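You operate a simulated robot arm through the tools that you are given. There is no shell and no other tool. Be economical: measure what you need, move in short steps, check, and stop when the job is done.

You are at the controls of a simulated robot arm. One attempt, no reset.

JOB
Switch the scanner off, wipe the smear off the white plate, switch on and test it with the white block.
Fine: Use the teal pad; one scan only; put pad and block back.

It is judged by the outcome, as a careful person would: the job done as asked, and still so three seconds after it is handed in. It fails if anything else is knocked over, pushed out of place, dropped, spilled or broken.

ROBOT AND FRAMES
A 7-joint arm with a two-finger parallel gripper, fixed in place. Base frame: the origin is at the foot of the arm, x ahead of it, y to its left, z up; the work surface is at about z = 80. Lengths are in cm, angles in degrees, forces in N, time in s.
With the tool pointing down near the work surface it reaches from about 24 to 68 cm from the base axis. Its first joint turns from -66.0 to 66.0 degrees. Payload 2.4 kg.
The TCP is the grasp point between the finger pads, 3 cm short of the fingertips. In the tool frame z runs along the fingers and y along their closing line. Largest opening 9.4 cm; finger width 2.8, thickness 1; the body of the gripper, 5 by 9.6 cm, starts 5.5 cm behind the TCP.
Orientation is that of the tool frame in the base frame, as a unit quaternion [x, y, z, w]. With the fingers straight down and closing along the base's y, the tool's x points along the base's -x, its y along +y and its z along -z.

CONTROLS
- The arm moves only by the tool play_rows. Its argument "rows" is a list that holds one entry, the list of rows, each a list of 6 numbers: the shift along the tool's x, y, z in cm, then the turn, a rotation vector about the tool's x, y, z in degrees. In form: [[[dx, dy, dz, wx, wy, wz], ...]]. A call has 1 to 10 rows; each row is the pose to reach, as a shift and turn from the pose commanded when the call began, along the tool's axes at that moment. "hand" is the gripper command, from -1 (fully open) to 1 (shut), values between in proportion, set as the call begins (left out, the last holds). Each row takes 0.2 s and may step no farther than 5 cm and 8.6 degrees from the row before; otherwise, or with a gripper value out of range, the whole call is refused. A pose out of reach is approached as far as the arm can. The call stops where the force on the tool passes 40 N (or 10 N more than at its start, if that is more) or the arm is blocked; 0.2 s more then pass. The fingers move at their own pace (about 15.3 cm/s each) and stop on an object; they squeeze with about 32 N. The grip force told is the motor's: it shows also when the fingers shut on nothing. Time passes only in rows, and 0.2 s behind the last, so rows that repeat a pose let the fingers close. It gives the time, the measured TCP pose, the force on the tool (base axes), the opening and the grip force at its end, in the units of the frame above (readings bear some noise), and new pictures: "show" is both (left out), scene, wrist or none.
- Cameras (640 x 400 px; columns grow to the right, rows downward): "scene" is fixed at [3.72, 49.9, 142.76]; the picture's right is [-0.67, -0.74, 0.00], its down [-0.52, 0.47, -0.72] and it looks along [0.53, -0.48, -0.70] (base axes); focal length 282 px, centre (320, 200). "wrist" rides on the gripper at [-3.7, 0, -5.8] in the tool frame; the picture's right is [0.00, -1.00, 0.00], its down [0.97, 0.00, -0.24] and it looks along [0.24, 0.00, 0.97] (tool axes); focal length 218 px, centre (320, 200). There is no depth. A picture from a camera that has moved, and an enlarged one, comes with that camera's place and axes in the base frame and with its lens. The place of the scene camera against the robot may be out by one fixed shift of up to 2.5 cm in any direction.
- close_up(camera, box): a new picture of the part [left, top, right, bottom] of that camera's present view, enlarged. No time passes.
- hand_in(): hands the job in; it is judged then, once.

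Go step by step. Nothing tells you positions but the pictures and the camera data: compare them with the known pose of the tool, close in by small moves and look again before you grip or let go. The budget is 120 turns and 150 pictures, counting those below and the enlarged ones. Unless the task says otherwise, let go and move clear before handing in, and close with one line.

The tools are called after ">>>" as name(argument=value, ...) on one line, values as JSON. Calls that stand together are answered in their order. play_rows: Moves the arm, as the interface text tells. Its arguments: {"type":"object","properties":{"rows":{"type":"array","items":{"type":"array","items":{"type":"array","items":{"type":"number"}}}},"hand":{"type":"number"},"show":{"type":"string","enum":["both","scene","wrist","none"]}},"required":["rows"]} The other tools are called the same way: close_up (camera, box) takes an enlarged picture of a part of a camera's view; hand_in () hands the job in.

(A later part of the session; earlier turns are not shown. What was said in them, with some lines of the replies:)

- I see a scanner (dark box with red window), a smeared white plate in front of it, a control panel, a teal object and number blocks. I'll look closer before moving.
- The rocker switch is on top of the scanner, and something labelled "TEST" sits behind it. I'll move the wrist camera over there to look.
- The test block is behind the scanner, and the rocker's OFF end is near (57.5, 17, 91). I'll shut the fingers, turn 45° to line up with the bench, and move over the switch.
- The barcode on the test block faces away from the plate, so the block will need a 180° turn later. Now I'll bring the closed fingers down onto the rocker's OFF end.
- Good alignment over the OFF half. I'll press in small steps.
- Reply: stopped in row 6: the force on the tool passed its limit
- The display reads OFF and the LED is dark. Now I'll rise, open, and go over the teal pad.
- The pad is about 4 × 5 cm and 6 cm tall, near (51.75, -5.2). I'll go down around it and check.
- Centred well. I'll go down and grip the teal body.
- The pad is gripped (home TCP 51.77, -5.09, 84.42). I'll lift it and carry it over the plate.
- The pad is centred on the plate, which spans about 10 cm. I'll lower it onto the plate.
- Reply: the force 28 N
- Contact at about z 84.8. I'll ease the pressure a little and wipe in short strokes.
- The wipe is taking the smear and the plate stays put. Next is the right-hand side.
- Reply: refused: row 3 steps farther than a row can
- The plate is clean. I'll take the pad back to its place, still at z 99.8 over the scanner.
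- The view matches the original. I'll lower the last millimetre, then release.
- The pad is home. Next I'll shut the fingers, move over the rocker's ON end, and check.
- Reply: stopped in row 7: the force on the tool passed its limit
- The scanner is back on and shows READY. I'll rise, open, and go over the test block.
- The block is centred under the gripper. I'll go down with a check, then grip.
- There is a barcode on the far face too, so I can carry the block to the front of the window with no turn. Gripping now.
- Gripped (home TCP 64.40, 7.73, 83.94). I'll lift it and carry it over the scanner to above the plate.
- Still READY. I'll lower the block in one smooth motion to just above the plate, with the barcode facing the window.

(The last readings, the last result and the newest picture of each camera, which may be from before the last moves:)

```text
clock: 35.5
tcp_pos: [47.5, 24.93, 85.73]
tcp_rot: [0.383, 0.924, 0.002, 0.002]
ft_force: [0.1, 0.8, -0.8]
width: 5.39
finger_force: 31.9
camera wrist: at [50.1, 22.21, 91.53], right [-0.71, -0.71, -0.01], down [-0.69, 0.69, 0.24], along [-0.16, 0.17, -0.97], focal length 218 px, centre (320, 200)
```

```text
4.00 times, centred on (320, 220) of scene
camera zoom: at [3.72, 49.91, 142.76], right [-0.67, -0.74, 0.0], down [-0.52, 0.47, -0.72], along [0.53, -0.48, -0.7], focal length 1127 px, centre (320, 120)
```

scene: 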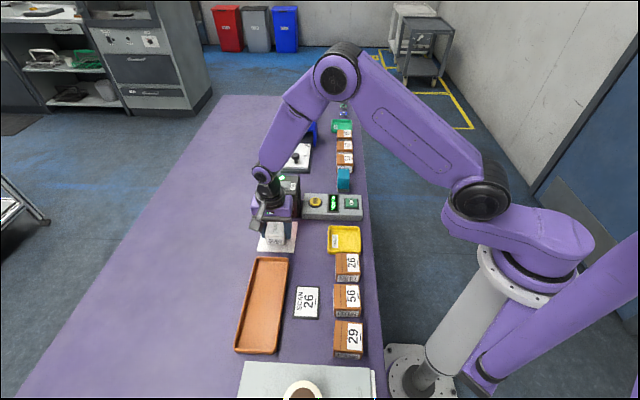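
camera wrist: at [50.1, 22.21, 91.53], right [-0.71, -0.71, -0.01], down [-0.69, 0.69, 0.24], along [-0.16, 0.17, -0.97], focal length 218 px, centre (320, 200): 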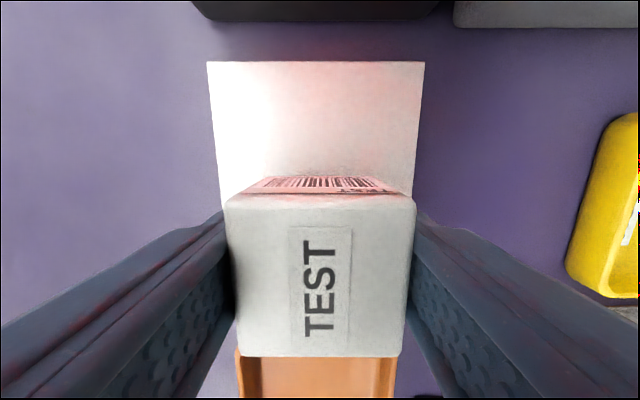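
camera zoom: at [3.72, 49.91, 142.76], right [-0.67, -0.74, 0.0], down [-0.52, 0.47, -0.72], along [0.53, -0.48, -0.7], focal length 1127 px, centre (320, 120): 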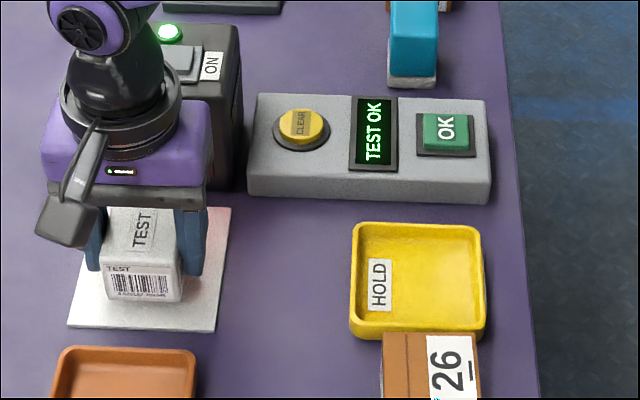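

The display reads TEST OK, so I'll raise the block straight out and carry it back.

>>> play_rows(rows=[[[0, 0, -4.8, 0, 0, 0], [0, 0, -9.6, 0, 0, 0], [0, 0, -14, 0, 0, 0], [-4.8, -0.1, -14, 0, 0, 0], [-9.6, -0.2, -14, 0, 0, 0], [-14.4, -0.3, -14, 0, 0, 0], [-19.2, -0.3, -14, 0, 0, 0], [-24, -0.3, -14, 0, 0, 0], [-24, -0.3, -14, 0, 0, 0]]])

>>> close_up(camera="scene", box=[240, 170, 400, 270])

```text
clock: 37.5
tcp_pos: [64.3, 7.71, 99.91]
tcp_rot: [0.383, 0.924, 0.001, 0.001]
ft_force: [-1.4, -0.2, -1.6]
width: 5.39
finger_force: 32.3
camera wrist: at [66.75, 4.95, 105.66], right [-0.71, -0.71, 0.0], down [-0.69, 0.69, 0.24], along [-0.17, 0.17, -0.97], focal length 218 px, centre (320, 200)
```

scene: 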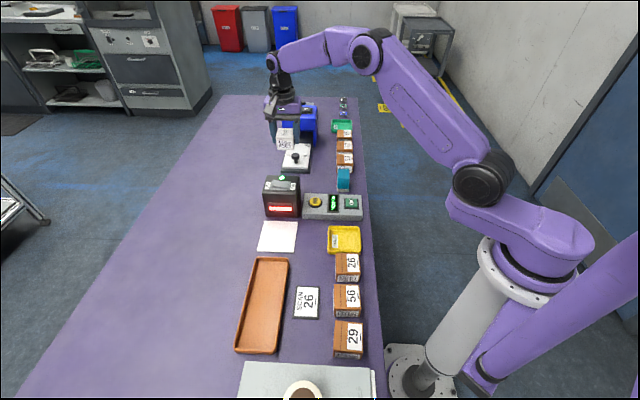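
wrist: 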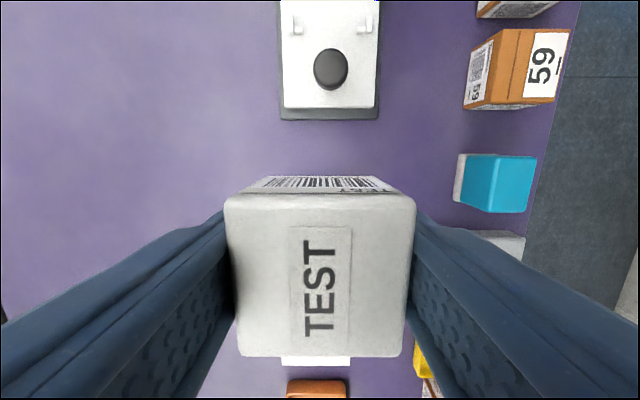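

```text
4.00 times, centred on (320, 220) of scene
camera zoom: at [3.72, 49.9, 142.76], right [-0.67, -0.74, 0.0], down [-0.52, 0.47, -0.72], along [0.53, -0.48, -0.7], focal length 1127 px, centre (320, 120)
```

zoom: 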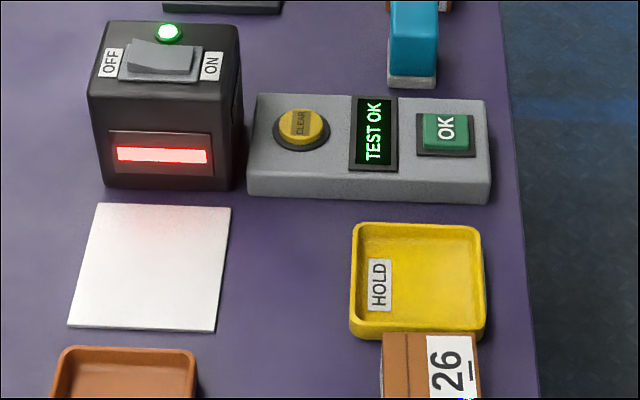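

Still TEST OK, with the plate clean and in place. I'll set the block down at its home.

>>> play_rows(rows=[[[-0.05, 0.08, 4.5, 0, 0, 0], [-0.05, 0.08, 9, 0, 0, 0], [-0.05, 0.08, 13, 0, 0, 0], [-0.05, 0.08, 15, 0, 0, 0], [-0.05, 0.08, 15.6, 0, 0, 0], [-0.05, 0.08, 15.9, 0, 0, 0]]], show="wrist")

```text
clock: 38.9
tcp_pos: [64.6, 7.91, 83.82]
tcp_rot: [0.382, 0.924, 0.002, 0.003]
ft_force: [-0.2, -0.8, -0.8]
width: 5.38
finger_force: 31.7
camera wrist: at [67.08, 5.15, 89.79], right [-0.71, -0.71, -0.01], down [-0.69, 0.69, 0.24], along [-0.16, 0.17, -0.97], focal length 218 px, centre (320, 200)
```

wrist: 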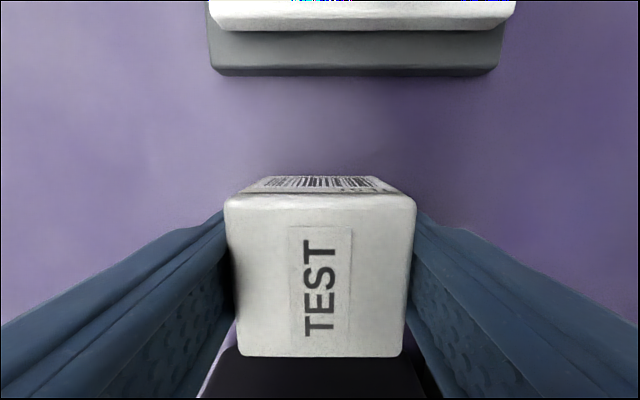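

>>> play_rows(rows=[[[0, -0.2, 0, 0, 0, 0], [0, -0.2, 0.08, 0, 0, 0], [0, -0.2, 0.15, 0, 0, 0]]], show="none")

```text
clock: 39.7
tcp_pos: [64.37, 7.66, 83.92]
tcp_rot: [0.383, 0.924, 0.001, 0.003]
ft_force: [-2.9, 0.3, 5.6]
width: 5.4
finger_force: 31.7
```

Touching down at its original spot, so I'll release and rise.

>>> play_rows(rows=[[[0, 0, 0, 0, 0, 0], [0, 0, 0, 0, 0, 0], [0, 0, 0, 0, 0, 0], [0, 0, -4, 0, 0, 0], [0, 0, -8, 0, 0, 0], [0, 0, -12, 0, 0, 0], [0, 0, -16, 0, 0, 0], [0, 0, -20, 0, 0, 0]]], hand=-1)

>>> close_up(camera="scene", box=[240, 150, 400, 250])

```text
clock: 41.5
tcp_pos: [64.29, 7.74, 104.09]
tcp_rot: [0.383, 0.924, 0.001, 0.002]
ft_force: [0.1, 0.1, -0.7]
width: 9.41
finger_force: 0.1
camera wrist: at [66.85, 4.98, 109.88], right [-0.71, -0.71, 0.0], down [-0.69, 0.69, 0.24], along [-0.17, 0.17, -0.97], focal length 218 px, centre (320, 200)
```

scene: 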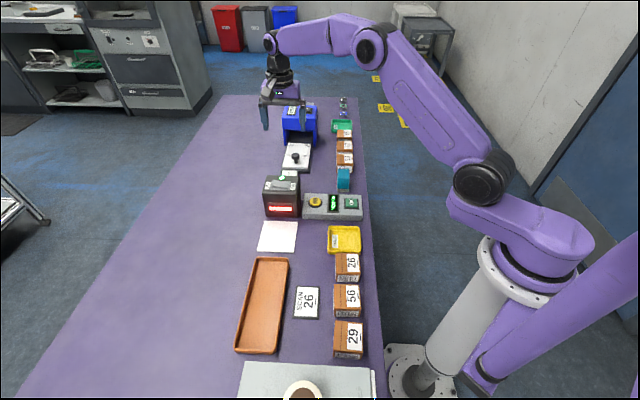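
wrist: 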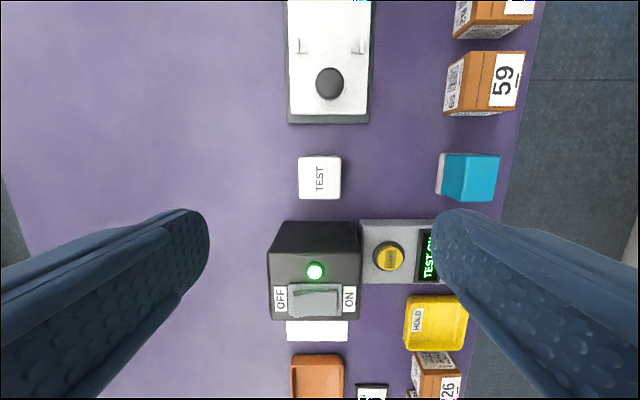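

```text
4.00 times, centred on (320, 200) of scene
camera zoom: at [3.71, 49.9, 142.76], right [-0.67, -0.74, 0.0], down [-0.52, 0.47, -0.72], along [0.53, -0.48, -0.7], focal length 1127 px, centre (320, 200)
```

zoom: 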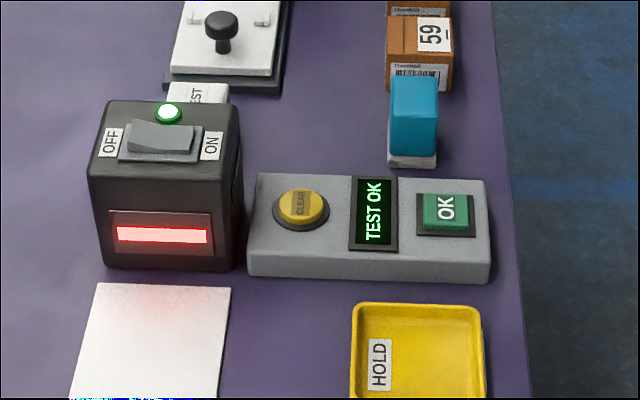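

Pad and block are back in place, the plate is clean, the scanner is on and shows TEST OK. The arm is clear, so I'm handing in.

>>> hand_in()

```text
The job is handed in.
```

I switched the scanner off, wiped the white plate clean with the teal pad, switched the scanner back on and scanned the white block once (it reads TEST OK); the pad and block are back in their places.
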